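You operate a simulated robot arm through the tools that you are given. There is no shell and no other tool. Be economical: measure what you need, move in short steps, check, and stop when the job is done.

You are at the controls of a simulated robot arm. One attempt, no reset.

JOB
Put the green scoop from the second shelf from the bottom of the blue rack on the bottom shelf of the blue rack and the blue scoop on the middle shelf of the blue rack. Fetch the tub from the middle shelf of the blue rack and set it on the shelf under the filling bench. Put two of the clods from the middle shelf of the grey rack on the second shelf from the bottom of the blue rack. Take the cup from the top of the filling bench and leave it on the second shelf from the bottom of the grey rack. Open the right drawer of the sample bench. Any order will do. Set down upright: cup.
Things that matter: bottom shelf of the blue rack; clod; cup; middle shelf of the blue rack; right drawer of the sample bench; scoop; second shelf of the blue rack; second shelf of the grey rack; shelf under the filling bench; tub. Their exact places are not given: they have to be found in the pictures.

It is judged by the outcome, as a careful person would: the job done as asked, and still so three seconds after it is handed in. It fails if anything else is knocked over, pushed out of place, dropped, spilled or broken.

ROBOT AND FRAMES
A 7-joint arm with a three-finger gripper on a trunk, on a base that drives. Base frame: it is fixed to the floor where the robot stands at the start and does not move with it; the origin is under the middle of the robot, x ahead of it, y to its left, z up; the surface under the hand at the start is at about z = 0.96. Units: m, rad, N and s.
With the tool pointing down near the work surface it reaches from about 0.1 to 0.9 m from the robot's upright axis, wherever it stands. Its first joint turns from -2.897 to 2.897 rad. Places, roughly: bottom shelf of the blue rack [0.7, 0.1, 0.1]; clod (5x5x4 cm) [0.8, 1.4, 1]; clod (6x5x4 cm) [0.6, 1.5, 1]; cup (6x6x7 cm) [0.6, 2.4, 0.8]; middle shelf of the blue rack [0.7, 0.1, 1]; right drawer of the sample bench [-8.6, -0.7, 0.6]; scoop [0.75, 0, 0.5]; second shelf of the blue rack [0.7, 0.1, 0.6]; second shelf of the grey rack [0.7, 1.3, 0.6]; shelf under the filling bench [0.7, 2.7, 0.2]; tub (27x19x17 cm) [0.7, -0.2, 1]. Payload 2.69 kg.
The TCP is the grasp point between the finger pads, 0.029 m short of the fingertips. In the tool frame z runs along the fingers and y along their closing line. Largest opening 0.12 m; the body of the gripper starts 0.078 m behind the TCP.
Orientation is that of the tool frame in the base frame, as a unit quaternion [x, y, z, w]. With the fingers straight down and closing along the base's y, the tool's x points along the base's -x, its y along +y and its z along -z.

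CONTROLS
- The arm moves only by the tool servo_tool. Its argument "steps" is a list of rows, each a list of 7 numbers: the turn, a rotation vector about the tool's x, y, z in rad, then the shift along the tool's x, y, z in mm, then the gripper command, from -1 (shut) to 1 (fully open), values between in proportion. In form: [[wx, wy, wz, dx, dy, dz, grip], ...]. A call has 1 to 10 rows; each row shifts and turns the commanded pose from where the row before left it, along the tool's axes as they then stand. A row lasts 0.2 s, in which the tool goes at most 0.05 m and 0.15 rad; a call with a longer step from one row to the next is refused whole, and so is a gripper value outside its range. A pose out of reach is approached as far as the arm can. The call stops where the force on the tool passes 40 N (or 10 N more than at its start, if that is more) or the arm is blocked; 0.2 s more then pass. The fingers move at their own pace and stop on an object; they squeeze with about 38 N. The grip force told is the motor's: it shows also when the fingers shut on nothing. Time passes only in rows, and 0.2 s behind the last, so rows that do not move let the fingers close. The reply holds the time, the measured pose of the TCP, the force on the tool along the base axes, the opening and the grip force, in the units named above and with some noise, with the torque about the TCP (base axes, N m) and any sound that the robot's microphone picked up, and new pictures: "show" is both (left out), scene, wrist or none.
- Cameras (640 x 400 px; columns grow to the right, rows downward): "scene" is now at [0.2348, 0.0079, 1.3002]; the picture's right is [0.19, -0.98, 0.00], its down [-0.80, -0.15, -0.57] and it looks along [0.56, 0.11, -0.82] (base axes); focal length 214 px, centre (320, 200). "wrist" rides on the gripper at [0.063, 0, -0.104] in the tool frame; the picture's right is [0.00, 1.00, 0.00], its down [-0.83, 0.00, -0.56] and it looks along [-0.56, 0.00, 0.83] (tool axes); focal length 275 px, centre (320, 200).
- move_column(by): slides the trunk up (or, below 0, down) by that many m; the arm and the scene camera ride with it, the base frame stays. It gives what a move gives, with no picture.
- steer(legs): drives the robot by 1 to 6 legs, each [ahead, left, turn to the left] in m, m and rad, along the robot's own axes; the way and the turn of a leg run together, so that a leg with both is an arc; at most 1.5 m and 3.142 rad a leg. The arm and the cameras ride along, it lands a little off, and it stops where it bumps. It gives what a move gives, and a new picture of the scene camera.
- head_to(pan, tilt): turns the head with the scene camera to pan (to the left, within 1.501 rad either way) and tilt (down, from -0.506 to 1.204), counted from straight ahead of the robot. It gives what a move gives, and a new picture of the scene camera.
- probe_pixels(camera, pixels): for up to 12 pixels [column, row] of the newest picture of that camera ("zoom" is the newest enlarged one), the place [x, y, z] in the base frame of the surface seen there, good to about 0.002 m, but the place of the scene camera against the robot may be out by one fixed shift of up to 0.012 m in any direction. It takes no simulated time.
- inspect(camera, box): a new picture of the part [left, top, right, bottom] of that camera's present view, enlarged. It takes no simulated time.
- close_job(): hands the job in; it is judged then, once.

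Go step by step. Measure first, check grasps and placings, and put right what went wrong. The budget is 131 turns and 260 pictures, counting those below and the enlarged ones. Unless the task says otherwise, let go and move clear before handing in.

The tools are called as name(argument=value, ...) on one line, values as JSON. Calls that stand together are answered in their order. servo_tool: Moves the arm, as the interface text tells. Its arguments: {"type":"object","properties":{"steps":{"type":"array","items":{"type":"array","items":{"type":"number"}}},"show":{"type":"string","enum":["both","scene","wrist","none"]}},"required":["steps"]} The other tools are called the same way: move_column (by) slides the trunk up or down; steer (legs) drives the base; head_to (pan, tilt) turns the head that bears the scene camera; probe_pixels (camera, pixels) gives the place of the surface under pixels of a picture; inspect (camera, box) takes an enlarged picture of a part of a camera's view; close_job () hands the job in.

At the start:

```text
t: 0.0
tcp_pos: [0.5358, 0.148, 1.0001]
orientation: [0.0, 1.0, 0.001, 0.001]
ft_force: [-0.2, 0.0, 0.2]
ft_torque: [-0.04, -0.01, -0.02]
opening: 0.12
gripper_force: 0.0
trunk travel left (down, up): [-0.575, 0.038]
robot x, y, heading: [0.0022, -0.0, 0.001]
head pan, tilt: [0.187, 0.96]
```

scene: 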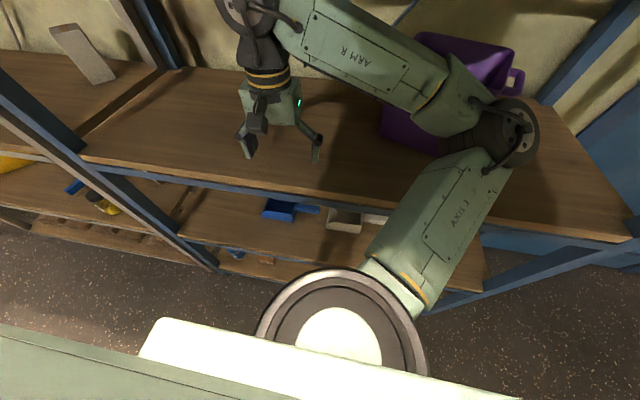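
wrist: 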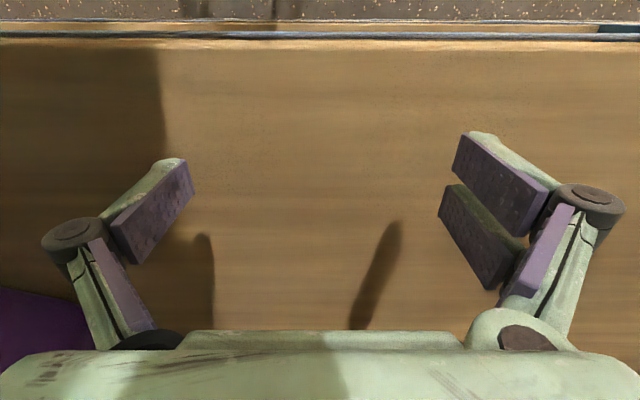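

The start picture shows the purple tub on the middle shelf (about pixel 450,100) and a blue scoop on the shelf below (280,210). I'll look up first to see what is above the arm before moving.

head_to(pan=0, tilt=0.1)

```text
t: 1.2
tcp_pos: [0.5341, 0.1475, 0.9998]
orientation: [0.0, 1.0, 0.0, -0.001]
ft_force: [1.2, -0.5, 0.3]
ft_torque: [0.01, 0.02, -0.01]
opening: 0.1198
gripper_force: 0.1
trunk travel left (down, up): [-0.575, 0.038]
robot x, y, heading: [0.0006, -0.0005, -0.002]
head pan, tilt: [0.0, 0.099]
```

scene: 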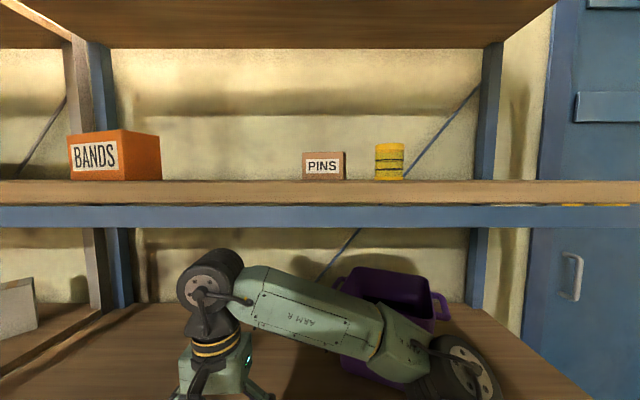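

The shelf above is at about row 190, and the arm is between the shelves. I'll back the robot straight out about 0.8 m and look at the whole rack.

steer(legs=[[-0.8, 0, 0]])

head_to(pan=0, tilt=0.5)

head_to(pan=0.9, tilt=0.4)

```text
t: 5.5
tcp_pos: [-0.2649, 0.1484, 1.0001]
orientation: [-0.001, 1.0, 0.0, 0.0]
ft_force: [0.3, 0.2, -0.1]
ft_torque: [-0.02, -0.02, 0.03]
opening: 0.1202
gripper_force: 0.1
trunk travel left (down, up): [-0.575, 0.038]
robot x, y, heading: [-0.7997, -0.0001, 0.002]
head pan, tilt: [0.0, 0.099]
```

scene: 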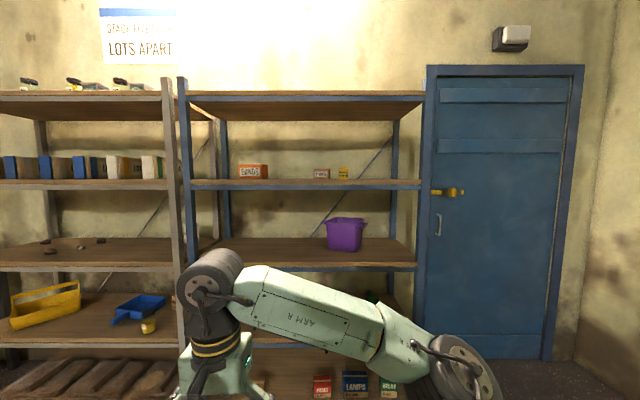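

```text
t: 6.3
tcp_pos: [-0.2643, 0.1487, 0.9994]
orientation: [-0.001, 1.0, 0.0, 0.0]
ft_force: [0.3, 0.4, -0.3]
ft_torque: [-0.02, -0.01, -0.01]
opening: 0.12
gripper_force: 0.1
trunk travel left (down, up): [-0.575, 0.038]
robot x, y, heading: [-0.7968, -0.0014, 0.004]
head pan, tilt: [0.0, 0.499]
```

scene: 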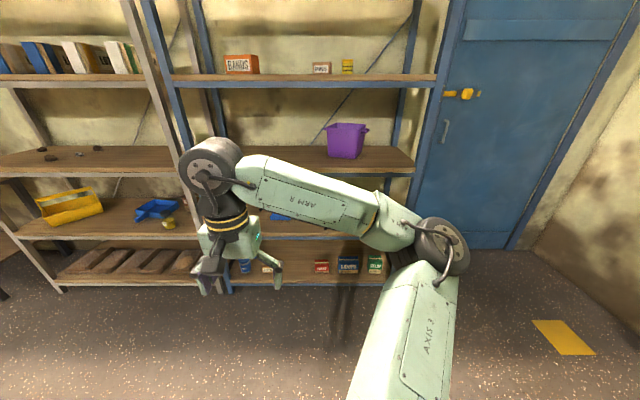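

```text
t: 7.5
tcp_pos: [-0.2632, 0.1481, 0.9998]
orientation: [-0.001, 1.0, 0.0, 0.0]
ft_force: [0.4, 0.7, 0.3]
ft_torque: [0.0, 0.01, 0.01]
opening: 0.1199
gripper_force: 0.1
trunk travel left (down, up): [-0.575, 0.038]
robot x, y, heading: [-0.8024, 0.0003, -0.001]
head pan, tilt: [0.901, 0.4]
```

scene: 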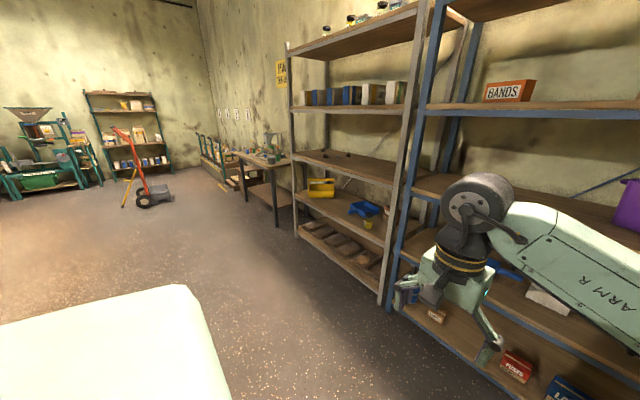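

The grey rack (with clods on its middle shelf) is left of the blue rack, and the filling bench is beyond it. I'll drive left to map the grey rack and bench.

steer(legs=[[0, 1.3, 0]])

head_to(pan=-0.75, tilt=0.45)

head_to(pan=0.75, tilt=0.45)

```text
t: 17.9
tcp_pos: [-0.2656, 1.4568, 0.9995]
orientation: [0.0, 1.0, 0.0, 0.001]
ft_force: [0.1, -0.4, 0.7]
ft_torque: [-0.04, 0.0, 0.01]
opening: 0.12
gripper_force: 0.2
trunk travel left (down, up): [-0.575, 0.038]
robot x, y, heading: [-0.8008, 1.303, 0.003]
head pan, tilt: [0.901, 0.4]
```

scene: 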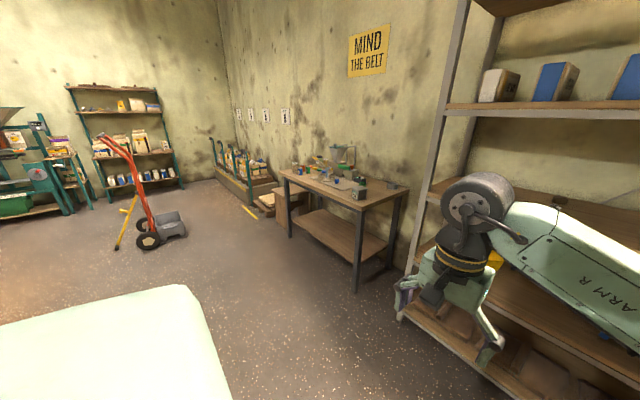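

```text
t: 19.6
tcp_pos: [-0.265, 1.4557, 0.9998]
orientation: [0.0, 1.0, 0.0, 0.0]
ft_force: [-0.1, 0.8, -0.8]
ft_torque: [-0.01, 0.01, 0.01]
opening: 0.1202
gripper_force: 0.0
trunk travel left (down, up): [-0.575, 0.038]
robot x, y, heading: [-0.8019, 1.3095, 0.001]
head pan, tilt: [-0.75, 0.45]
```

scene: 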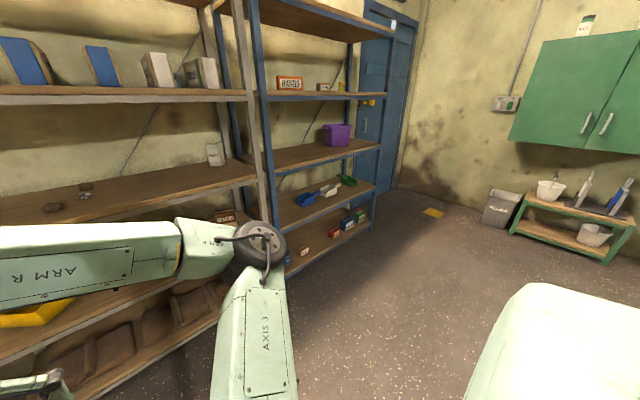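

```text
t: 21.2
tcp_pos: [-0.2664, 1.4566, 1.0004]
orientation: [0.0, 1.0, 0.0, 0.0]
ft_force: [0.5, 0.3, -0.2]
ft_torque: [0.0, 0.01, -0.01]
opening: 0.1201
gripper_force: 0.1
trunk travel left (down, up): [-0.575, 0.038]
robot x, y, heading: [-0.8033, 1.307, 0.001]
head pan, tilt: [0.75, 0.45]
```

scene: 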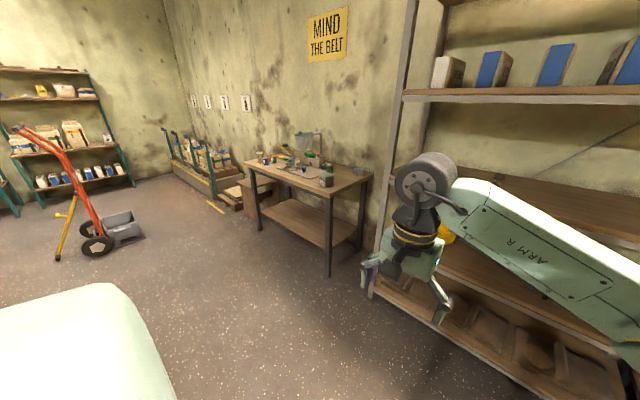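

I have a rough layout. I'll look again at the blue rack from here to zoom in and measure its shelves, scoops and tub.

head_to(pan=-0.85, tilt=0.4)

inspect(camera="scene", box=[240, 50, 460, 290])

inspect(camera="scene", box=[280, 90, 440, 190])

```text
t: 22.9
tcp_pos: [-0.2657, 1.4568, 1.0002]
orientation: [0.001, 1.0, -0.001, 0.0]
ft_force: [0.2, -0.1, -0.3]
ft_torque: [0.0, 0.01, -0.01]
opening: 0.1202
gripper_force: 0.1
trunk travel left (down, up): [-0.575, 0.038]
robot x, y, heading: [-0.7974, 1.3076, 0.004]
head pan, tilt: [-0.85, 0.4]
```

scene: 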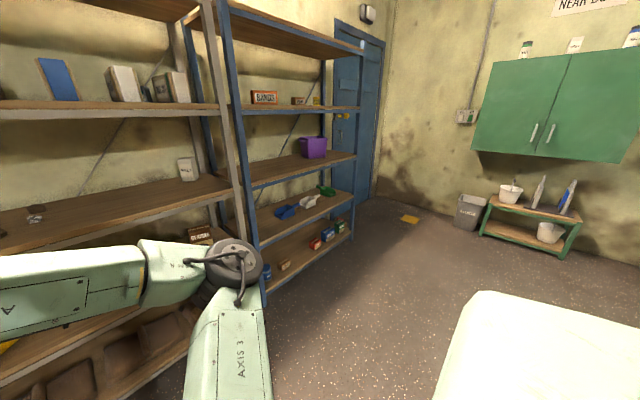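

```text
1.67 times, centred on (350, 170) of scene
```

zoom: 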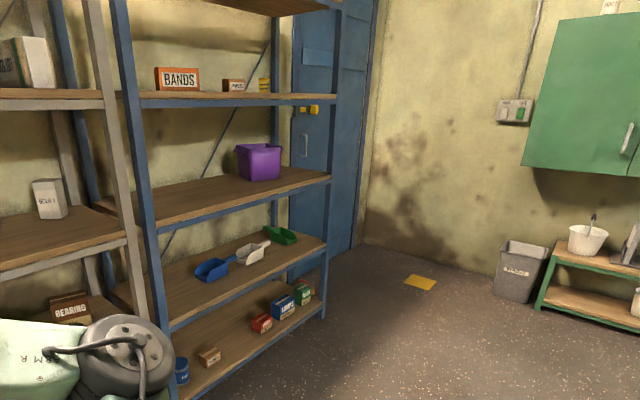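

```text
4.00 times, centred on (360, 140) of scene
```

zoom: 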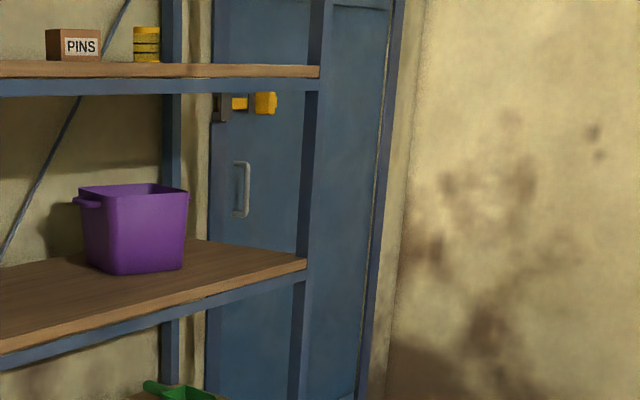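

Three scoops (blue, white, green) are on the second shelf. I'll probe the tub, shelves and scoops.

probe_pixels(camera="scene", pixels=[[301, 145], [313, 157], [327, 141], [312, 139], [326, 150], [351, 158], [353, 108], [270, 120], [345, 204], [345, 232], [283, 290], [290, 184]])

inspect(camera="scene", box=[260, 170, 360, 280])

```text
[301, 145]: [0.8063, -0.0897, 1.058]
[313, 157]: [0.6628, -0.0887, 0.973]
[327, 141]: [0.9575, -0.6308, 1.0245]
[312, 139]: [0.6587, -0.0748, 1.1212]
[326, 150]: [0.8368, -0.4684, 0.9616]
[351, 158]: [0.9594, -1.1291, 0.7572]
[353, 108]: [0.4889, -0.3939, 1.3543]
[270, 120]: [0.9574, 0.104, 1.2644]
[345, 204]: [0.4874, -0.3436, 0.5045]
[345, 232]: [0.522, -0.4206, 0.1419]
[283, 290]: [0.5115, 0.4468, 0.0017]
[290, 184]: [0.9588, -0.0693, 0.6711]
```

```text
3.64 times, centred on (310, 225) of scene
```

zoom: 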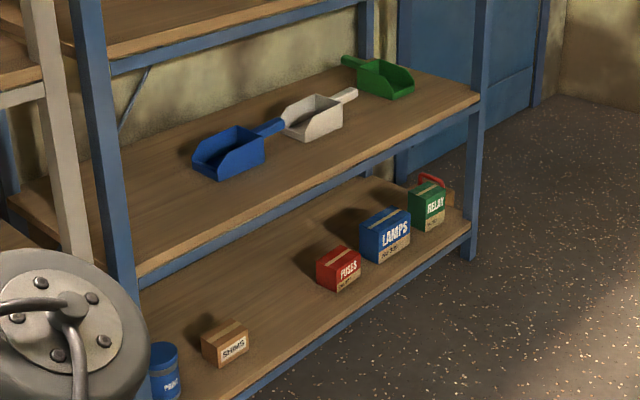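

Shelves are at about z 0.14, 0.55, 0.96 and 1.37, with the front edge at x≈0.48 and the tub's left face at y≈-0.09. I'll drive in front of the tub, still clear of the rack, and tilt the hand forward to view it with the wrist camera.

steer(legs=[[0, -1.45, 0], [0.35, -0.1, 0]])

servo_tool(steps=[[0, -0.15, 0, 0, 0, 0, 1], [0, -0.15, 0, 0, 0, 0, 1], [0, -0.15, 0, 0, 0, 0, 1], [0, -0.15, 0, 0, 0, 0, 1], [0, -0.15, 0, 0, 0, 0, 1], [0, -0.15, 0, 0, 0, 0, 1]])

head_to(pan=0, tilt=0.45)

```text
t: 36.1
tcp_pos: [0.0818, -0.086, 0.9992]
orientation: [0.002, 1.0, -0.001, -0.001]
ft_force: [0.5, 0.2, -0.2]
ft_torque: [0.0, 0.01, 0.0]
opening: 0.12
gripper_force: 0.1
trunk travel left (down, up): [-0.575, 0.038]
robot x, y, heading: [-0.4544, -0.2316, -0.005]
head pan, tilt: [-0.85, 0.4]
```

scene: 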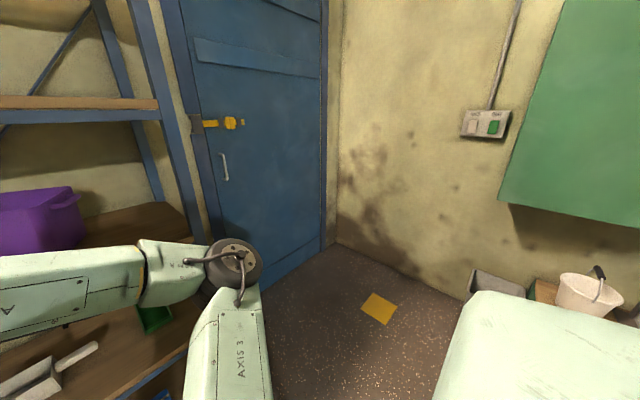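

```text
t: 37.5
tcp_pos: [0.0961, -0.0678, 1.0185]
orientation: [0.002, 0.901, -0.002, 0.434]
ft_force: [0.5, -0.1, 0.3]
ft_torque: [0.01, -0.03, 0.02]
opening: 0.1203
gripper_force: 0.0
out of reach, approached as far as the arm can: row 6
trunk travel left (down, up): [-0.575, 0.038]
robot x, y, heading: [-0.454, -0.2309, -0.007]
head pan, tilt: [-0.85, 0.4]
```

scene: 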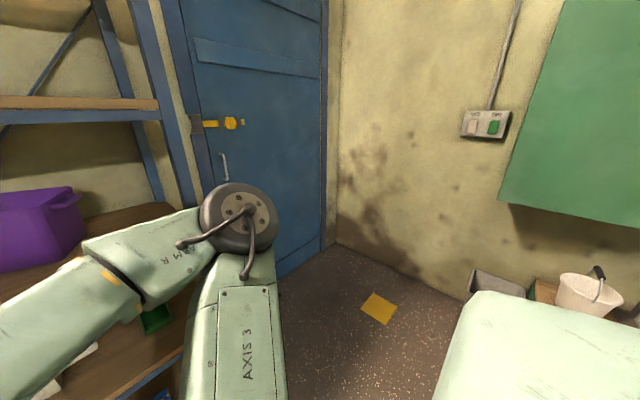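
wrist: 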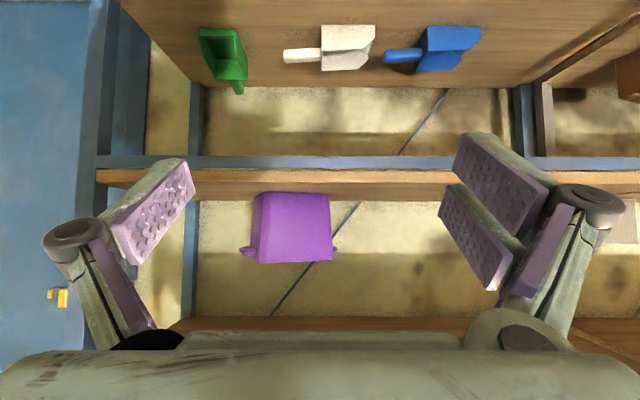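

```text
t: 38.7
tcp_pos: [0.0957, -0.068, 1.0183]
orientation: [0.002, 0.901, -0.002, 0.434]
ft_force: [0.5, -0.4, 0.3]
ft_torque: [-0.05, -0.01, -0.01]
opening: 0.12
gripper_force: 0.0
trunk travel left (down, up): [-0.575, 0.038]
robot x, y, heading: [-0.4531, -0.2304, -0.003]
head pan, tilt: [0.0, 0.45]
```

scene: 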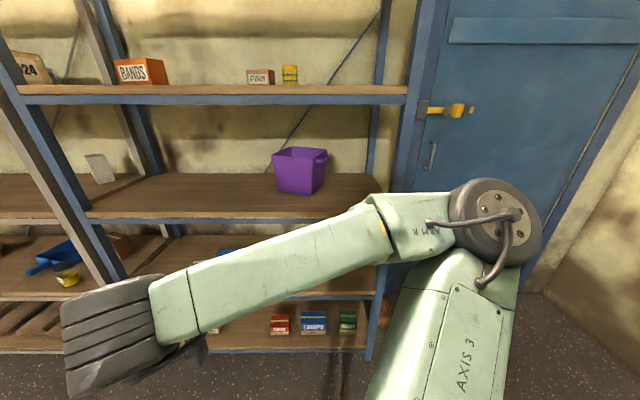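

The wrist picture is upside down (camera under the hand), with the tub at (290,228). I'll zoom and probe the tub.

inspect(camera="wrist", box=[220, 170, 360, 290])

probe_pixels(camera="wrist", pixels=[[263, 197], [328, 197], [250, 258], [330, 258], [290, 196], [290, 258], [244, 252], [335, 250], [290, 175], [290, 328], [220, 65], [430, 45]])

inspect(camera="scene", box=[250, 120, 350, 210])

probe_pixels(camera="scene", pixels=[[288, 149], [305, 151], [324, 152], [289, 162], [327, 155], [277, 157], [300, 175], [276, 150], [300, 90], [300, 97], [300, 218], [300, 225]])

```text
3.33 times, centred on (290, 230) of wrist
```

zoom: 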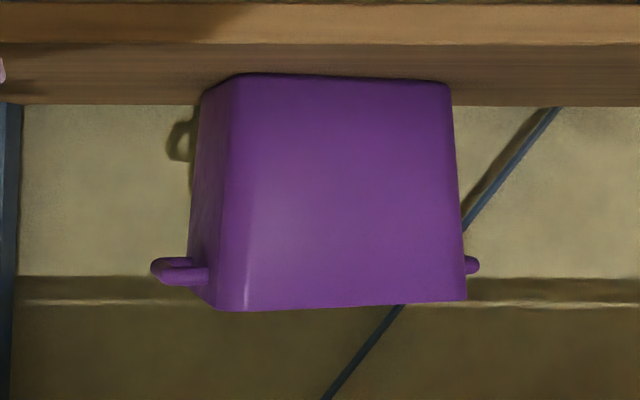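

```text
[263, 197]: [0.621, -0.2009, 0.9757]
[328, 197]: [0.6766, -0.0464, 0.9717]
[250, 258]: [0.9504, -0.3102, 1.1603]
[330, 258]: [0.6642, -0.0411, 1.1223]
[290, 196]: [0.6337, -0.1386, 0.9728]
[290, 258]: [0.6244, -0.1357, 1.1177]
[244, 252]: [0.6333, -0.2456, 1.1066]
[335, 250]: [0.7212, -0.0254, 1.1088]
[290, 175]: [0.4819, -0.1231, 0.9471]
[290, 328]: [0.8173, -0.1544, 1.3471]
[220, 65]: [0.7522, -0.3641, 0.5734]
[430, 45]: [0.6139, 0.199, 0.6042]
```

```text
4.44 times, centred on (300, 165) of scene
```

zoom: 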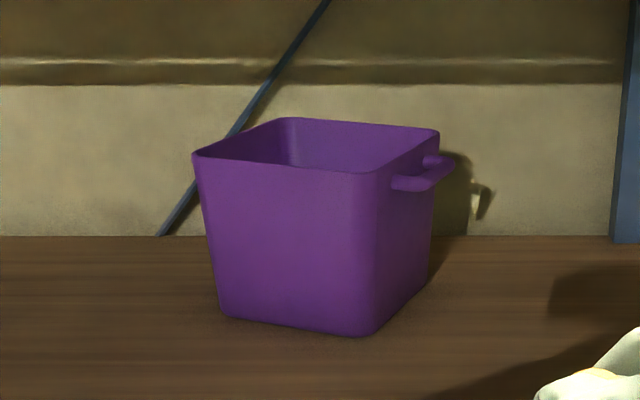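

```text
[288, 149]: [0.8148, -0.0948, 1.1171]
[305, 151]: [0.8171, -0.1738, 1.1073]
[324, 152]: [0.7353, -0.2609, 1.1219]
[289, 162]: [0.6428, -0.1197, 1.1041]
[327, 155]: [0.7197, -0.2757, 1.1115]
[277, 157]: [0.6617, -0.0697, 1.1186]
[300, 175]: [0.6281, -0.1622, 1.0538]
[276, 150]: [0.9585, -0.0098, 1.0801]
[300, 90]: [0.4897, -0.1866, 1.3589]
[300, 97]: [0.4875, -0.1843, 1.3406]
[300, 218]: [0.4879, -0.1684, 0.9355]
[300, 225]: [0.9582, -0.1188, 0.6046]
```

The tub is about 0.18 m square with a rim at z≈1.12, yawed about 20°, with loop handles at its sides. I'll point the hand back down, turn it to pinch the front wall, and measure the height of hand and wrist against the shelf above.

servo_tool(steps=[[0, 0.15, 0, 0, 0, 0, 1], [0, 0.15, 0, 0, 0, 0, 1], [0, 0.15, 0, 0, 0, 0, 1], [0, 0.15, 0, 0, 0, 0, 1], [0, 0.15, 0, 0, 0, 0, 1], [0, 0.15, 0, 0, 0, 0, 1]], show="none")

servo_tool(steps=[[0, 0, -0.15, 0, 0, 0, 1], [0, 0, -0.15, 0, 0, 0, 1], [0, 0, -0.15, 0, 0, 0, 1], [0, 0, -0.15, 0, 0, 0, 1], [0, 0, -0.15, 0, 0, 0, 1], [0, 0, -0.15, 0, 0, 0, 1], [0, 0, -0.15, 0, 0, 0, 1], [0, 0, -0.15, 0, 0, 0, 1]], show="both")

```text
t: 40.1
tcp_pos: [0.0973, -0.0684, 1.0181]
orientation: [0.002, 1.0, 0.0, -0.001]
ft_force: [0.3, -0.3, 0.2]
ft_torque: [-0.01, 0.0, -0.03]
opening: 0.1199
gripper_force: 0.0
trunk travel left (down, up): [-0.575, 0.038]
robot x, y, heading: [-0.4563, -0.2309, -0.004]
head pan, tilt: [0.0, 0.45]
```

```text
t: 41.9
tcp_pos: [0.0958, -0.0684, 1.0194]
orientation: [-0.565, 0.825, 0.0, 0.0]
ft_force: [0.2, 0.3, 0.3]
ft_torque: [-0.01, 0.0, 0.0]
opening: 0.1203
gripper_force: 0.1
trunk travel left (down, up): [-0.575, 0.038]
robot x, y, heading: [-0.4552, -0.2338, -0.011]
head pan, tilt: [0.0, 0.45]
```

scene: 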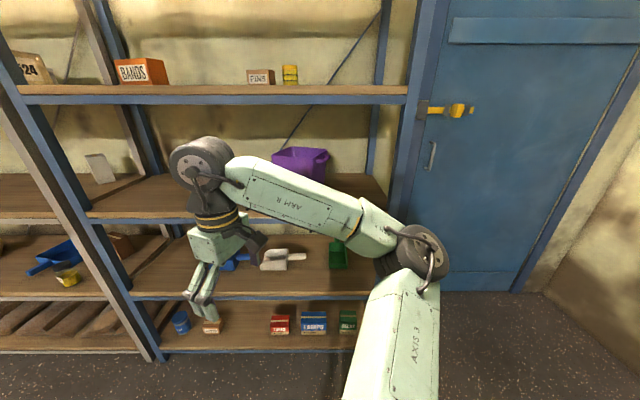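
wrist: 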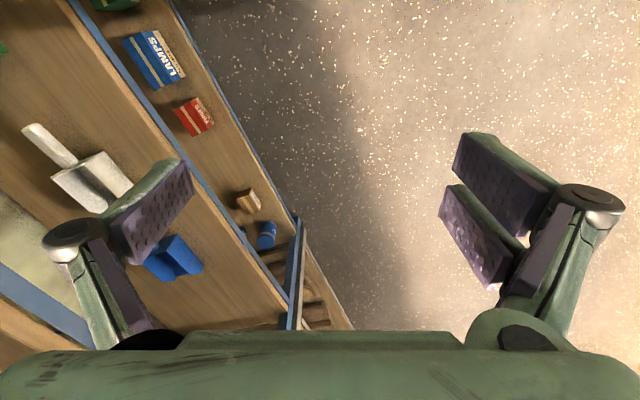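

probe_pixels(camera="scene", pixels=[[205, 140], [215, 138], [195, 146], [260, 165], [350, 205], [415, 240], [205, 310], [200, 318], [300, 96], [300, 101], [302, 165], [290, 86]])

inspect(camera="scene", box=[250, 70, 350, 130])

```text
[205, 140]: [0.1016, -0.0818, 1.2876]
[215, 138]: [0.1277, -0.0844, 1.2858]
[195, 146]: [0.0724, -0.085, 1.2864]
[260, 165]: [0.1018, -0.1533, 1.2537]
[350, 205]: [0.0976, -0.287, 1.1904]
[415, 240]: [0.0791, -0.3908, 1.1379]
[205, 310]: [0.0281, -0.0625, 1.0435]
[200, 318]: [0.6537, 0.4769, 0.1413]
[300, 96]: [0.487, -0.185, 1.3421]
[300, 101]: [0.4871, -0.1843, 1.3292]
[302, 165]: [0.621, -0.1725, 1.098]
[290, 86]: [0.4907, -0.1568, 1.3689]
```

```text
6.40 times, centred on (300, 100) of scene
```

zoom: 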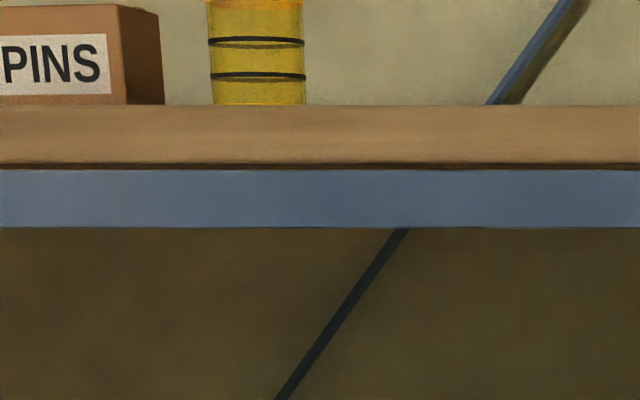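

The wrist top sits 0.27 m above the TCP and the beam bottom is at z≈1.325, so a vertical grasp on the tub is impossible inside the rack. I'll reach over the tub with a shallow hand and pull it from behind toward the front edge. First I set that pose outside the rack.

move_column(by=0.035)

servo_tool(steps=[[0, 0, 0.15, 0, 0, 0, 0.2], [0, 0, 0.15, 0, 0, 0, 0.2], [0, 0, 0.15, 0, 0, 0, 0.2], [0, 0, 0.15, 0, 0, 0, 0.2], [0, 0, 0.15, 0, 0, 0, 0.2], [0, 0, 0.15, 0, 0, 0, 0.2], [0, 0, 0.15, 0, 0, 0, 0.2], [0, 0, 0.15, 0, 0, 0, 0.2]], show="none")

servo_tool(steps=[[0, 0, 0, -40, 0, -18, 0.2], [0, 0, 0, -40, 0, -18, 0.2], [0, 0, 0, -40, 0, -18, 0.2], [0, 0, 0, -40, 0, -18, 0.2], [0, 0, 0, -40, 0, -18, 0.2]], show="none")

servo_tool(steps=[[0, -0.15, 0, 0, 0, 0, 0.2], [0, -0.15, 0, 0, 0, 0, 0.2], [0, -0.15, 0, 0, 0, 0, 0.2], [0, -0.15, 0, 0, 0, 0, 0.2], [0, -0.15, 0, 0, 0, 0, 0.2], [0, -0.15, 0, 0, 0, 0, 0.2], [0, -0.15, 0, 0, 0, 0, 0.2], [0, -0.1, 0, 0, 0, 0, 0.2]], show="both")

```text
t: 42.7
tcp_pos: [0.0971, -0.0683, 1.0531]
orientation: [-0.563, 0.827, -0.001, 0.0]
ft_force: [0.8, -0.2, -0.2]
ft_torque: [0.02, 0.01, -0.05]
opening: 0.12
gripper_force: 0.0
trunk travel left (down, up): [-0.61, 0.003]
robot x, y, heading: [-0.4583, -0.2341, -0.005]
head pan, tilt: [0.0, 0.45]
```

```text
t: 44.5
tcp_pos: [0.0958, -0.0676, 1.053]
orientation: [0.002, 1.0, -0.001, 0.0]
ft_force: [-0.2, -0.2, 0.3]
ft_torque: [-0.03, 0.0, 0.01]
opening: 0.0719
gripper_force: 0.2
trunk travel left (down, up): [-0.61, 0.003]
robot x, y, heading: [-0.4533, -0.2348, -0.005]
head pan, tilt: [0.0, 0.45]
```

```text
t: 45.7
tcp_pos: [0.2956, -0.0684, 1.1438]
orientation: [0.001, 1.0, 0.001, 0.0]
ft_force: [0.2, 0.7, 0.2]
ft_torque: [0.01, -0.02, 0.0]
opening: 0.072
gripper_force: 0.0
trunk travel left (down, up): [-0.61, 0.003]
robot x, y, heading: [-0.4527, -0.2328, -0.007]
head pan, tilt: [0.0, 0.45]
```

```text
t: 47.5
tcp_pos: [0.2968, -0.0687, 1.1443]
orientation: [0.002, 0.839, 0.0, 0.544]
ft_force: [0.0, -0.6, 0.4]
ft_torque: [-0.01, 0.02, 0.0]
opening: 0.0717
gripper_force: 0.0
trunk travel left (down, up): [-0.61, 0.003]
robot x, y, heading: [-0.4533, -0.2357, -0.005]
head pan, tilt: [0.0, 0.45]
```

scene: 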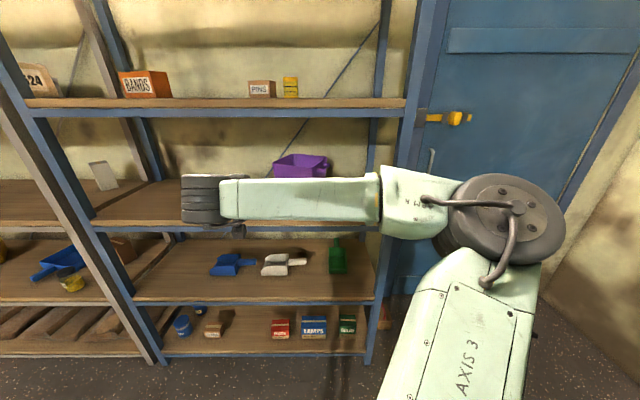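
wrist: 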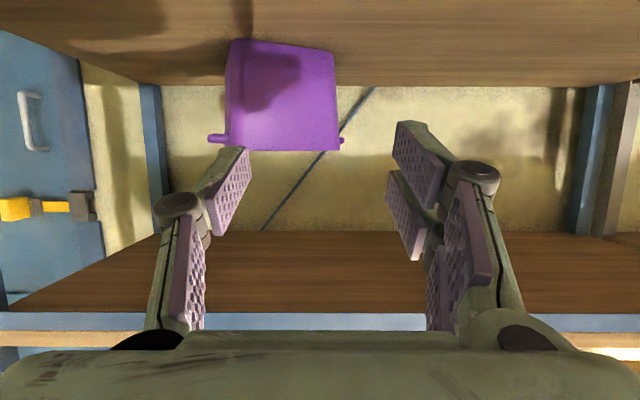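

The hand is now shallow, with the forearm roughly level to the right. I'll probe the forearm and wrist heights and the tub rim.

probe_pixels(camera="scene", pixels=[[215, 177], [232, 179], [260, 179], [310, 179], [360, 178], [410, 172], [460, 180], [500, 176], [540, 190], [200, 222]])

probe_pixels(camera="wrist", pixels=[[227, 146], [338, 148], [280, 148], [231, 44], [333, 55], [209, 138], [343, 140], [280, 312], [280, 328], [280, 336]])

```text
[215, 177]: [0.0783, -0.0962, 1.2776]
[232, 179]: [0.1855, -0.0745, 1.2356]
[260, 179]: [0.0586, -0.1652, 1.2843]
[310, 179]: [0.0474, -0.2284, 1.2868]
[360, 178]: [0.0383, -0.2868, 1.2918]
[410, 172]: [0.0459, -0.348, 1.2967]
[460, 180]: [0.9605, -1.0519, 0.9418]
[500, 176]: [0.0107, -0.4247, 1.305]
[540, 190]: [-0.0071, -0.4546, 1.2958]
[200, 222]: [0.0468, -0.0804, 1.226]
```

```text
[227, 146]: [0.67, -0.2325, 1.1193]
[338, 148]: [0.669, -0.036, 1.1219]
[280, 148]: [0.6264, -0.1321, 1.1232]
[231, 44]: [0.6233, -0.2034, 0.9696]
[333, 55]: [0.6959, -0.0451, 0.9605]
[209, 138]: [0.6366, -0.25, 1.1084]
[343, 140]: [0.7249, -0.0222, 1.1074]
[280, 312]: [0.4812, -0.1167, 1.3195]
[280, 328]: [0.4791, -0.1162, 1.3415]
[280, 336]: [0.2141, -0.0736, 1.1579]
```

Reaching over the tub would put the elbow into the right post. Instead I'll stand left of the tub and bring the hand in from its left, leaning, to pinch the front wall. I drive left and swing the arm to the right in open space.

steer(legs=[[0, 0.685, 0]])

servo_tool(steps=[[0, 0, 0, 3, -46.4, -6.7, 0.6], [0, 0, 0, 3, -46.4, -6.7, 0.6], [0, 0, 0, 3, -46.4, -6.7, 0.6], [0, 0, 0, 3, -46.4, -6.7, 0.6], [0, 0, 0, 3, -46.4, -6.7, 0.6], [0, 0, 0, 3, -46.4, -6.7, 0.6], [0, 0, 0, 3, -46.4, -6.7, 0.6], [0, 0, 0, 3, -46.4, -6.7, 0.6]], show="none")

servo_tool(steps=[[0.137, 0, 0.061, 0, 0, 0, 0.6], [0.137, 0, 0.061, 0, 0, 0, 0.6], [0.137, 0, 0.061, 0, 0, 0, 0.6], [0.137, 0, 0.061, 0, 0, 0, 0.6], [0.137, 0, 0.061, 0, 0, 0, 0.6], [0.137, 0, 0.061, 0, 0, 0, 0.6]], show="scene")

```text
t: 53.3
tcp_pos: [0.2975, 0.62, 1.1432]
orientation: [0.002, 0.839, -0.001, 0.544]
ft_force: [-0.3, -0.3, 0.6]
ft_torque: [0.01, 0.04, -0.01]
opening: 0.0719
gripper_force: 0.0
trunk travel left (down, up): [-0.61, 0.003]
robot x, y, heading: [-0.4527, 0.4568, -0.004]
head pan, tilt: [0.0, 0.45]
```

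scene: 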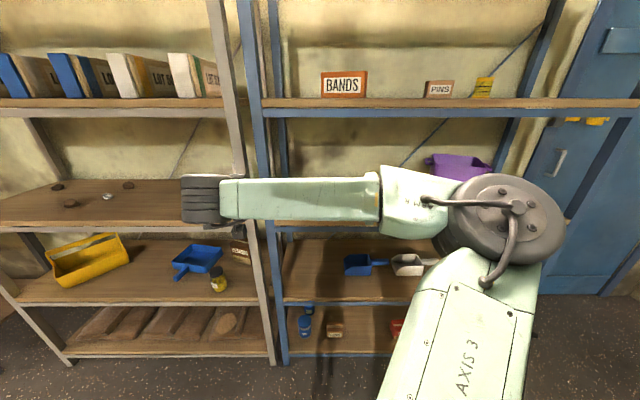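

```text
t: 55.1
tcp_pos: [0.2385, 0.2491, 1.1456]
orientation: [0.001, 0.839, 0.0, 0.543]
ft_force: [0.1, -0.9, 0.1]
ft_torque: [-0.01, 0.01, 0.0]
opening: 0.0959
gripper_force: 0.1
trunk travel left (down, up): [-0.61, 0.003]
robot x, y, heading: [-0.4513, 0.4571, -0.001]
head pan, tilt: [0.0, 0.45]
```

```text
t: 56.3
tcp_pos: [0.2342, 0.2258, 1.1135]
orientation: [0.35, 0.791, -0.133, 0.484]
ft_force: [1.6, -0.4, -0.5]
ft_torque: [0.0, 0.0, -0.01]
opening: 0.0962
gripper_force: 0.0
trunk travel left (down, up): [-0.61, 0.003]
robot x, y, heading: [-0.4535, 0.4601, -0.001]
head pan, tilt: [0.0, 0.45]
stopped in row 6: the arm was blocked; the commanded pose is now the measured one
```

scene: 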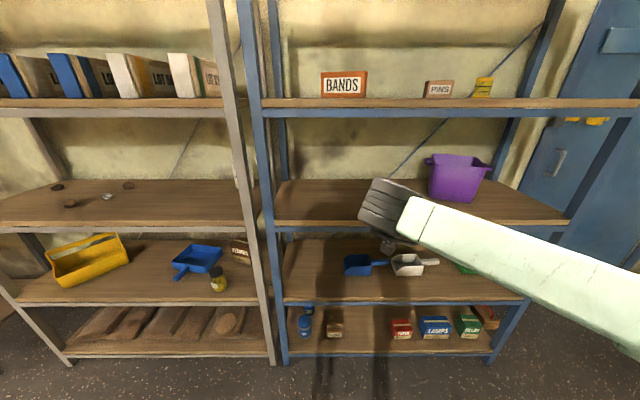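

The wrist hit its limit turning that way (the forearm folds back). Mirrored, the hand points left with the forearm nearly in line, so I'll swing the arm back left in open space and approach the tub from its right-front.

servo_tool(steps=[[0, 0, 0, 20, 33.8, -25.8, 0.6], [0, 0, 0, 20, 33.8, -25.8, 0.6], [0, 0, 0, 20, 33.8, -25.8, 0.6], [0, 0, 0, 20, 33.8, -25.8, 0.6], [0, 0, 0, 20, 33.8, -25.8, 0.6], [0, 0, 0, 20, 33.8, -25.8, 0.6], [0, 0, 0, 20, 33.8, -25.8, 0.6], [0, 0, 0, 20, 33.8, -25.8, 0.6], [0, 0, 0, 20, 33.8, -25.8, 0.6], [0, 0, 0, 20, 33.8, -25.8, 0.6]], show="none")

servo_tool(steps=[[-0.1246, 0.0186, -0.0719, 0, 0, 0, 0.6], [-0.1246, 0.0186, -0.0719, 0, 0, 0, 0.6], [-0.1246, 0.0186, -0.0719, 0, 0, 0, 0.6], [-0.1246, 0.0186, -0.0719, 0, 0, 0, 0.6], [-0.1246, 0.0186, -0.0719, 0, 0, 0, 0.6], [-0.1246, 0.0186, -0.0719, 0, 0, 0, 0.6], [-0.1246, 0.0186, -0.0719, 0, 0, 0, 0.6], [-0.1246, 0.0186, -0.0719, 0, 0, 0, 0.6], [-0.1246, 0.0186, -0.0719, 0, 0, 0, 0.6], [-0.1246, 0.0186, -0.0719, 0, 0, 0, 0.6]], show="scene")

```text
t: 58.5
tcp_pos: [0.2857, 0.6734, 1.0751]
orientation: [0.35, 0.791, -0.134, 0.483]
ft_force: [0.3, -0.3, 1.1]
ft_torque: [-0.01, 0.0, 0.04]
opening: 0.0962
gripper_force: 0.0
out of reach, approached as far as the arm can: row 7, 8, 9, 10
trunk travel left (down, up): [-0.61, 0.003]
robot x, y, heading: [-0.4538, 0.4558, -0.004]
head pan, tilt: [0.0, 0.45]
```

```text
t: 60.7
tcp_pos: [0.2828, 0.6713, 1.0742]
orientation: [-0.263, 0.824, 0.222, 0.45]
ft_force: [-0.1, 0.4, 0.3]
ft_torque: [0.0, 0.05, 0.0]
opening: 0.096
gripper_force: 0.0
trunk travel left (down, up): [-0.61, 0.003]
robot x, y, heading: [-0.448, 0.4559, -0.002]
head pan, tilt: [0.0, 0.45]
```

scene: 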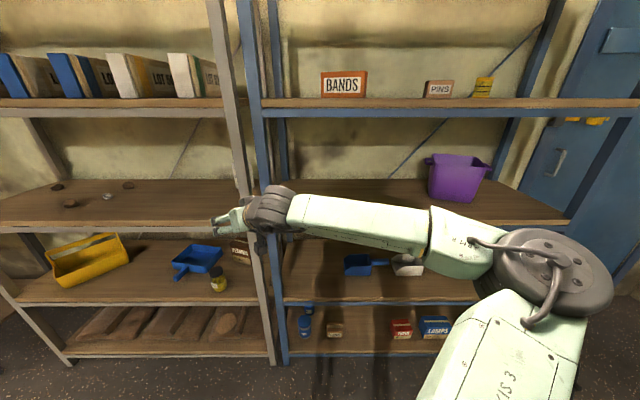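

That direction works. I'll finish the yaw (to about 69°), level the roll, lower the elevation to about 20°, raise the hand, then drive to the right side.

servo_tool(steps=[[-0.125, 0.019, -0.072, 0, 0, 0, 0.6], [-0.125, 0.019, -0.072, 0, 0, 0, 0.6], [-0.125, 0.019, -0.072, 0, 0, 0, 0.6], [0, 0, -0.15, 0, 0, 0, 0.6], [0, -0.15, 0, 0, 0, 0, 0.6], [0, 0, 0, -29.7, 25, 24.5, 0.6], [0, 0, 0, -29.7, 25, 24.5, 0.6], [0, 0, 0, -29.7, 25, 24.5, 0.6], [0, 0, 0, -29.7, 25, 24.5, 0.6]], show="none")

head_to(pan=0.2, tilt=0.35)

steer(legs=[[0, -0.96, 0]])

```text
t: 62.7
tcp_pos: [0.2687, 0.8338, 1.1606]
orientation: [-0.392, 0.728, 0.333, 0.454]
ft_force: [0.0, 0.0, 0.3]
ft_torque: [-0.04, 0.02, 0.02]
opening: 0.096
gripper_force: 0.1
out of reach, approached as far as the arm can: row 4
trunk travel left (down, up): [-0.61, 0.003]
robot x, y, heading: [-0.4508, 0.4536, -0.002]
head pan, tilt: [0.0, 0.45]
```

```text
t: 63.4
tcp_pos: [0.2689, 0.8334, 1.1616]
orientation: [-0.392, 0.727, 0.333, 0.454]
ft_force: [-0.1, 0.0, -0.5]
ft_torque: [0.02, -0.02, 0.0]
opening: 0.0962
gripper_force: 0.1
trunk travel left (down, up): [-0.61, 0.003]
robot x, y, heading: [-0.4536, 0.4539, -0.002]
head pan, tilt: [0.201, 0.351]
```

scene: 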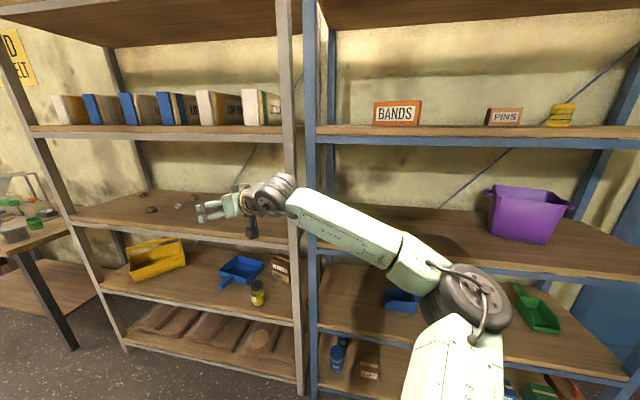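

```text
t: 71.2
tcp_pos: [0.2669, -0.1266, 1.1621]
orientation: [-0.391, 0.728, 0.333, 0.454]
ft_force: [0.2, -0.1, 0.3]
ft_torque: [0.01, -0.03, -0.01]
opening: 0.0964
gripper_force: 0.1
trunk travel left (down, up): [-0.61, 0.003]
robot x, y, heading: [-0.455, -0.5031, -0.002]
head pan, tilt: [0.201, 0.351]
```

scene: 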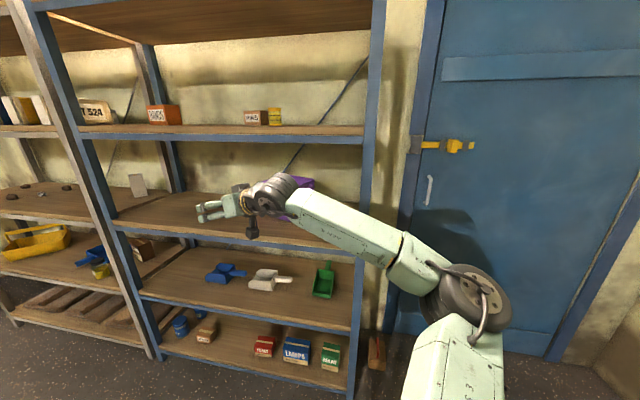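

The roll correction was refused, so the last wrist joint is near its limit, and the camera hangs under the hand. Rolling the hand by half a turn the other way fixes both and puts the camera on top.

servo_tool(steps=[[0, 0, 0.1495, 0, 0, 0, 0.6], [0, 0, 0.1495, 0, 0, 0, 0.6], [0, 0, 0.1495, 0, 0, 0, 0.6], [0, 0, 0.1495, 0, 0, 0, 0.6], [0, 0, 0.1495, 0, 0, 0, 0.6], [0, 0, 0.1495, 0, 0, 0, 0.6], [0, 0, 0.1495, 0, 0, 0, 0.6], [0, 0, 0.1495, 0, 0, 0, 0.6], [0, 0, 0.1495, 0, 0, 0, 0.6], [0, 0, 0.1495, 0, 0, 0, 0.6]], show="none")

servo_tool(steps=[[0, 0, 0.1495, 0, 0, 0, 0.6], [0, 0, 0.1495, 0, 0, 0, 0.6], [0, 0, 0.1495, 0, 0, 0, 0.6], [0, 0, 0.1495, 0, 0, 0, 0.6], [0, 0, 0.1495, 0, 0, 0, 0.6], [0, 0, 0.1495, 0, 0, 0, 0.6], [0, 0, 0.1495, 0, 0, 0, 0.6], [0, 0, 0.1495, 0, 0, 0, 0.6], [0, 0, 0.1495, 0, 0, 0, 0.6], [0, 0, 0.1495, 0, 0, 0, 0.6]], show="both")

probe_pixels(camera="scene", pixels=[[358, 160], [370, 160], [350, 137], [350, 144], [300, 180], [275, 175], [340, 210], [400, 245], [460, 270], [250, 230]])

```text
t: 73.4
tcp_pos: [0.2662, -0.1277, 1.1612]
orientation: [0.21, 0.799, 0.553, 0.105]
ft_force: [0.7, 0.7, -0.3]
ft_torque: [-0.02, -0.01, -0.01]
opening: 0.0959
gripper_force: 0.0
trunk travel left (down, up): [-0.61, 0.003]
robot x, y, heading: [-0.459, -0.5033, -0.006]
head pan, tilt: [0.201, 0.351]
```

```text
t: 75.6
tcp_pos: [0.2652, -0.1277, 1.1617]
orientation: [0.697, 0.444, 0.478, -0.298]
ft_force: [-0.4, 0.4, 1.0]
ft_torque: [0.0, 0.01, 0.01]
opening: 0.096
gripper_force: 0.1
trunk travel left (down, up): [-0.61, 0.003]
robot x, y, heading: [-0.4564, -0.5028, -0.008]
head pan, tilt: [0.201, 0.351]
```

scene: 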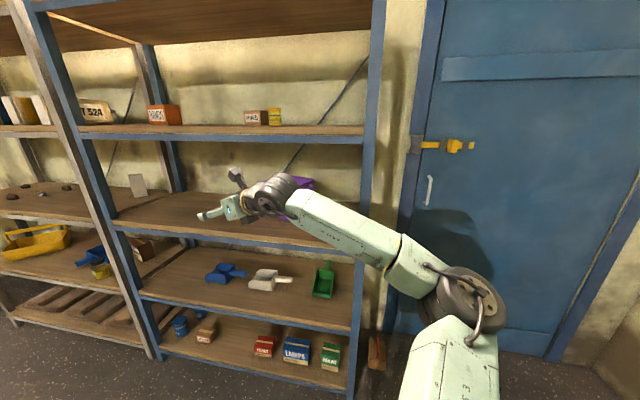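
wrist: 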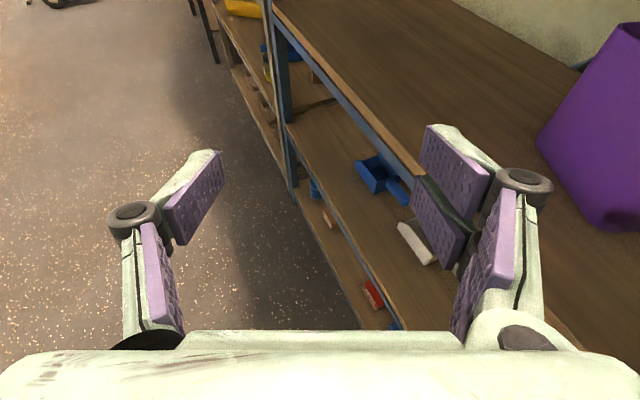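

```text
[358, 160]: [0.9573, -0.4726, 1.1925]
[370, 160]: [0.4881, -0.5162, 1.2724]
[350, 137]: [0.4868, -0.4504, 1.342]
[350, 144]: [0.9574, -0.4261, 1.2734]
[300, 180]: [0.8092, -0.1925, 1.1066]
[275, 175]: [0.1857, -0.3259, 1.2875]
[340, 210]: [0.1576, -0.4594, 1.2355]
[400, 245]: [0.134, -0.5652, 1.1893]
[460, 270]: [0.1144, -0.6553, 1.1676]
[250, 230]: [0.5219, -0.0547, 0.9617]
```

The front-right post's inner edge is near y≈-0.49, so the arm has to enter straighter. I'll back off, stretch the arm forward, and recheck the elbow.

steer(legs=[[-0.1, 0.083, 0]])

servo_tool(steps=[[0, 0, 0, -0.4, 45.7, 4.4, 0.6], [0, 0, 0, -0.4, 45.7, 4.4, 0.6], [0, 0, 0, -0.4, 45.7, 4.4, 0.6], [0, 0, 0, -0.4, 45.7, 4.4, 0.6], [0, 0, 0, -0.4, 45.7, 4.4, 0.6]], show="both")

```text
t: 76.9
tcp_pos: [0.1645, -0.0429, 1.1622]
orientation: [0.697, 0.445, 0.478, -0.297]
ft_force: [-1.0, 0.2, -0.7]
ft_torque: [-0.05, 0.01, -0.03]
opening: 0.0958
gripper_force: 0.1
trunk travel left (down, up): [-0.61, 0.003]
robot x, y, heading: [-0.5553, -0.4191, -0.012]
head pan, tilt: [0.201, 0.351]
```

scene: 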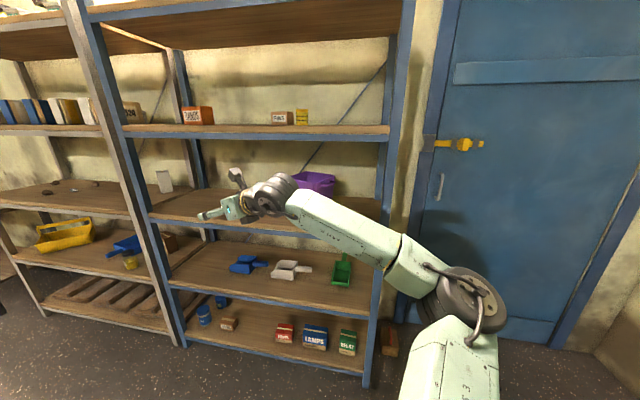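

```text
t: 78.1
tcp_pos: [0.3811, -0.1228, 1.154]
orientation: [0.696, 0.445, 0.478, -0.299]
ft_force: [-0.4, 0.6, -1.0]
ft_torque: [-0.01, 0.02, 0.04]
opening: 0.096
gripper_force: 0.0
trunk travel left (down, up): [-0.61, 0.003]
robot x, y, heading: [-0.5562, -0.4196, -0.011]
head pan, tilt: [0.201, 0.351]
```

scene: 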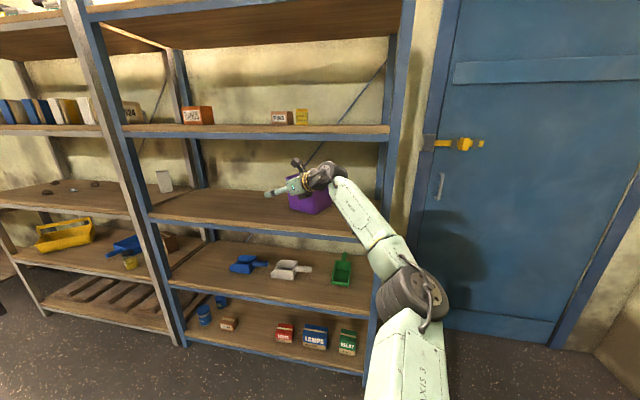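
wrist: 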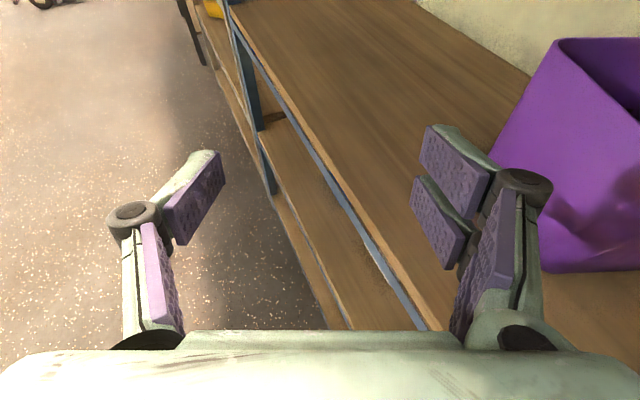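

The arm is now much straighter. I'll check heights and the tub rim before entering.

probe_pixels(camera="scene", pixels=[[296, 160], [325, 165], [343, 182], [365, 210], [395, 240], [415, 260], [437, 280], [270, 193]])

probe_pixels(camera="wrist", pixels=[[564, 42], [600, 80], [632, 116], [600, 45], [636, 42], [560, 70], [530, 120], [560, 265]])

```text
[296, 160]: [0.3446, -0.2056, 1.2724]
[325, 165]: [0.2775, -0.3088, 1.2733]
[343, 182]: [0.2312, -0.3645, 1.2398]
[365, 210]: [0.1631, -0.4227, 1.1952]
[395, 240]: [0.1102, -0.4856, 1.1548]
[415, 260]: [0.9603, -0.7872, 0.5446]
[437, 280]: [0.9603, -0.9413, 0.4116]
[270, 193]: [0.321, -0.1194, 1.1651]
```

```text
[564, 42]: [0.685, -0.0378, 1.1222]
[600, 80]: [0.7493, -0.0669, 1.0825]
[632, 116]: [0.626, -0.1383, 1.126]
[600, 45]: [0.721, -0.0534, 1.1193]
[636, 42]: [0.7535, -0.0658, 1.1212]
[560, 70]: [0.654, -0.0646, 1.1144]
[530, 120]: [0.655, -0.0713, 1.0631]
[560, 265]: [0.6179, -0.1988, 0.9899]
```

The rim is at z≈1.123 with the front wall's middle near (0.635,-0.12). The hand clears both the rim and the beam, so I raise 1 cm and drive in 0.25 m.

servo_tool(steps=[[0, 0, 0, 9.3, 0, -3.6, 0.6]], show="none")

steer(legs=[[0.245, 0, 0]])

servo_tool(steps=[[0, 0, 0, 0, 0, 0, 0.6]], show="wrist")

```text
t: 78.5
tcp_pos: [0.3813, -0.1227, 1.164]
orientation: [0.696, 0.445, 0.478, -0.299]
ft_force: [0.7, 0.5, -0.5]
ft_torque: [-0.05, 0.01, 0.0]
opening: 0.0962
gripper_force: 0.1
trunk travel left (down, up): [-0.61, 0.003]
robot x, y, heading: [-0.5554, -0.4193, -0.008]
head pan, tilt: [0.201, 0.351]
```

```text
t: 80.3
tcp_pos: [0.6283, -0.125, 1.1628]
orientation: [0.697, 0.445, 0.478, -0.298]
ft_force: [0.7, 0.0, -0.5]
ft_torque: [0.02, 0.0, -0.01]
opening: 0.0962
gripper_force: 0.0
trunk travel left (down, up): [-0.61, 0.003]
robot x, y, heading: [-0.3118, -0.4211, -0.011]
head pan, tilt: [0.201, 0.351]
```

scene: 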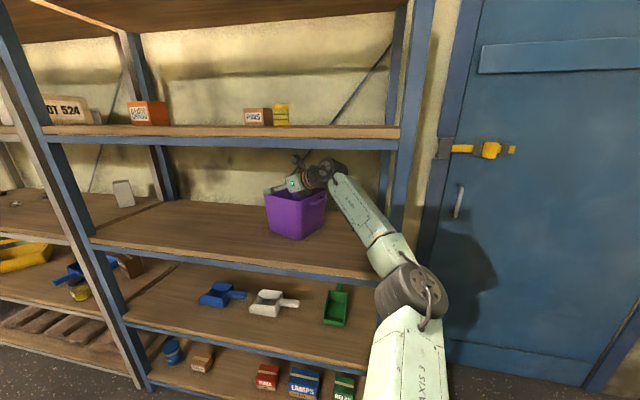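

```text
t: 80.7
tcp_pos: [0.6267, -0.1245, 1.1651]
orientation: [0.697, 0.445, 0.478, -0.298]
ft_force: [-0.1, 0.7, -0.6]
ft_torque: [-0.01, -0.03, 0.01]
opening: 0.096
gripper_force: 0.0
trunk travel left (down, up): [-0.61, 0.003]
robot x, y, heading: [-0.3133, -0.4183, -0.009]
head pan, tilt: [0.201, 0.351]
```

wrist: 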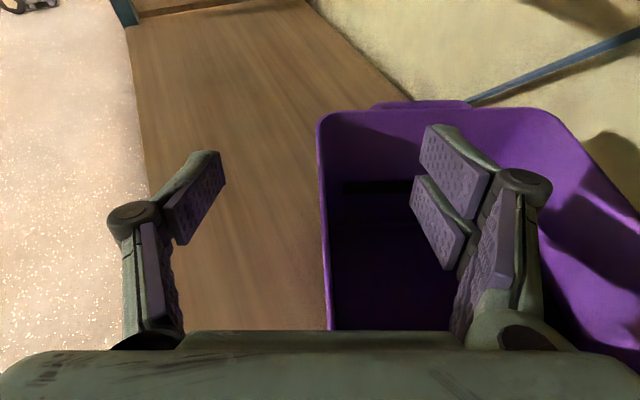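

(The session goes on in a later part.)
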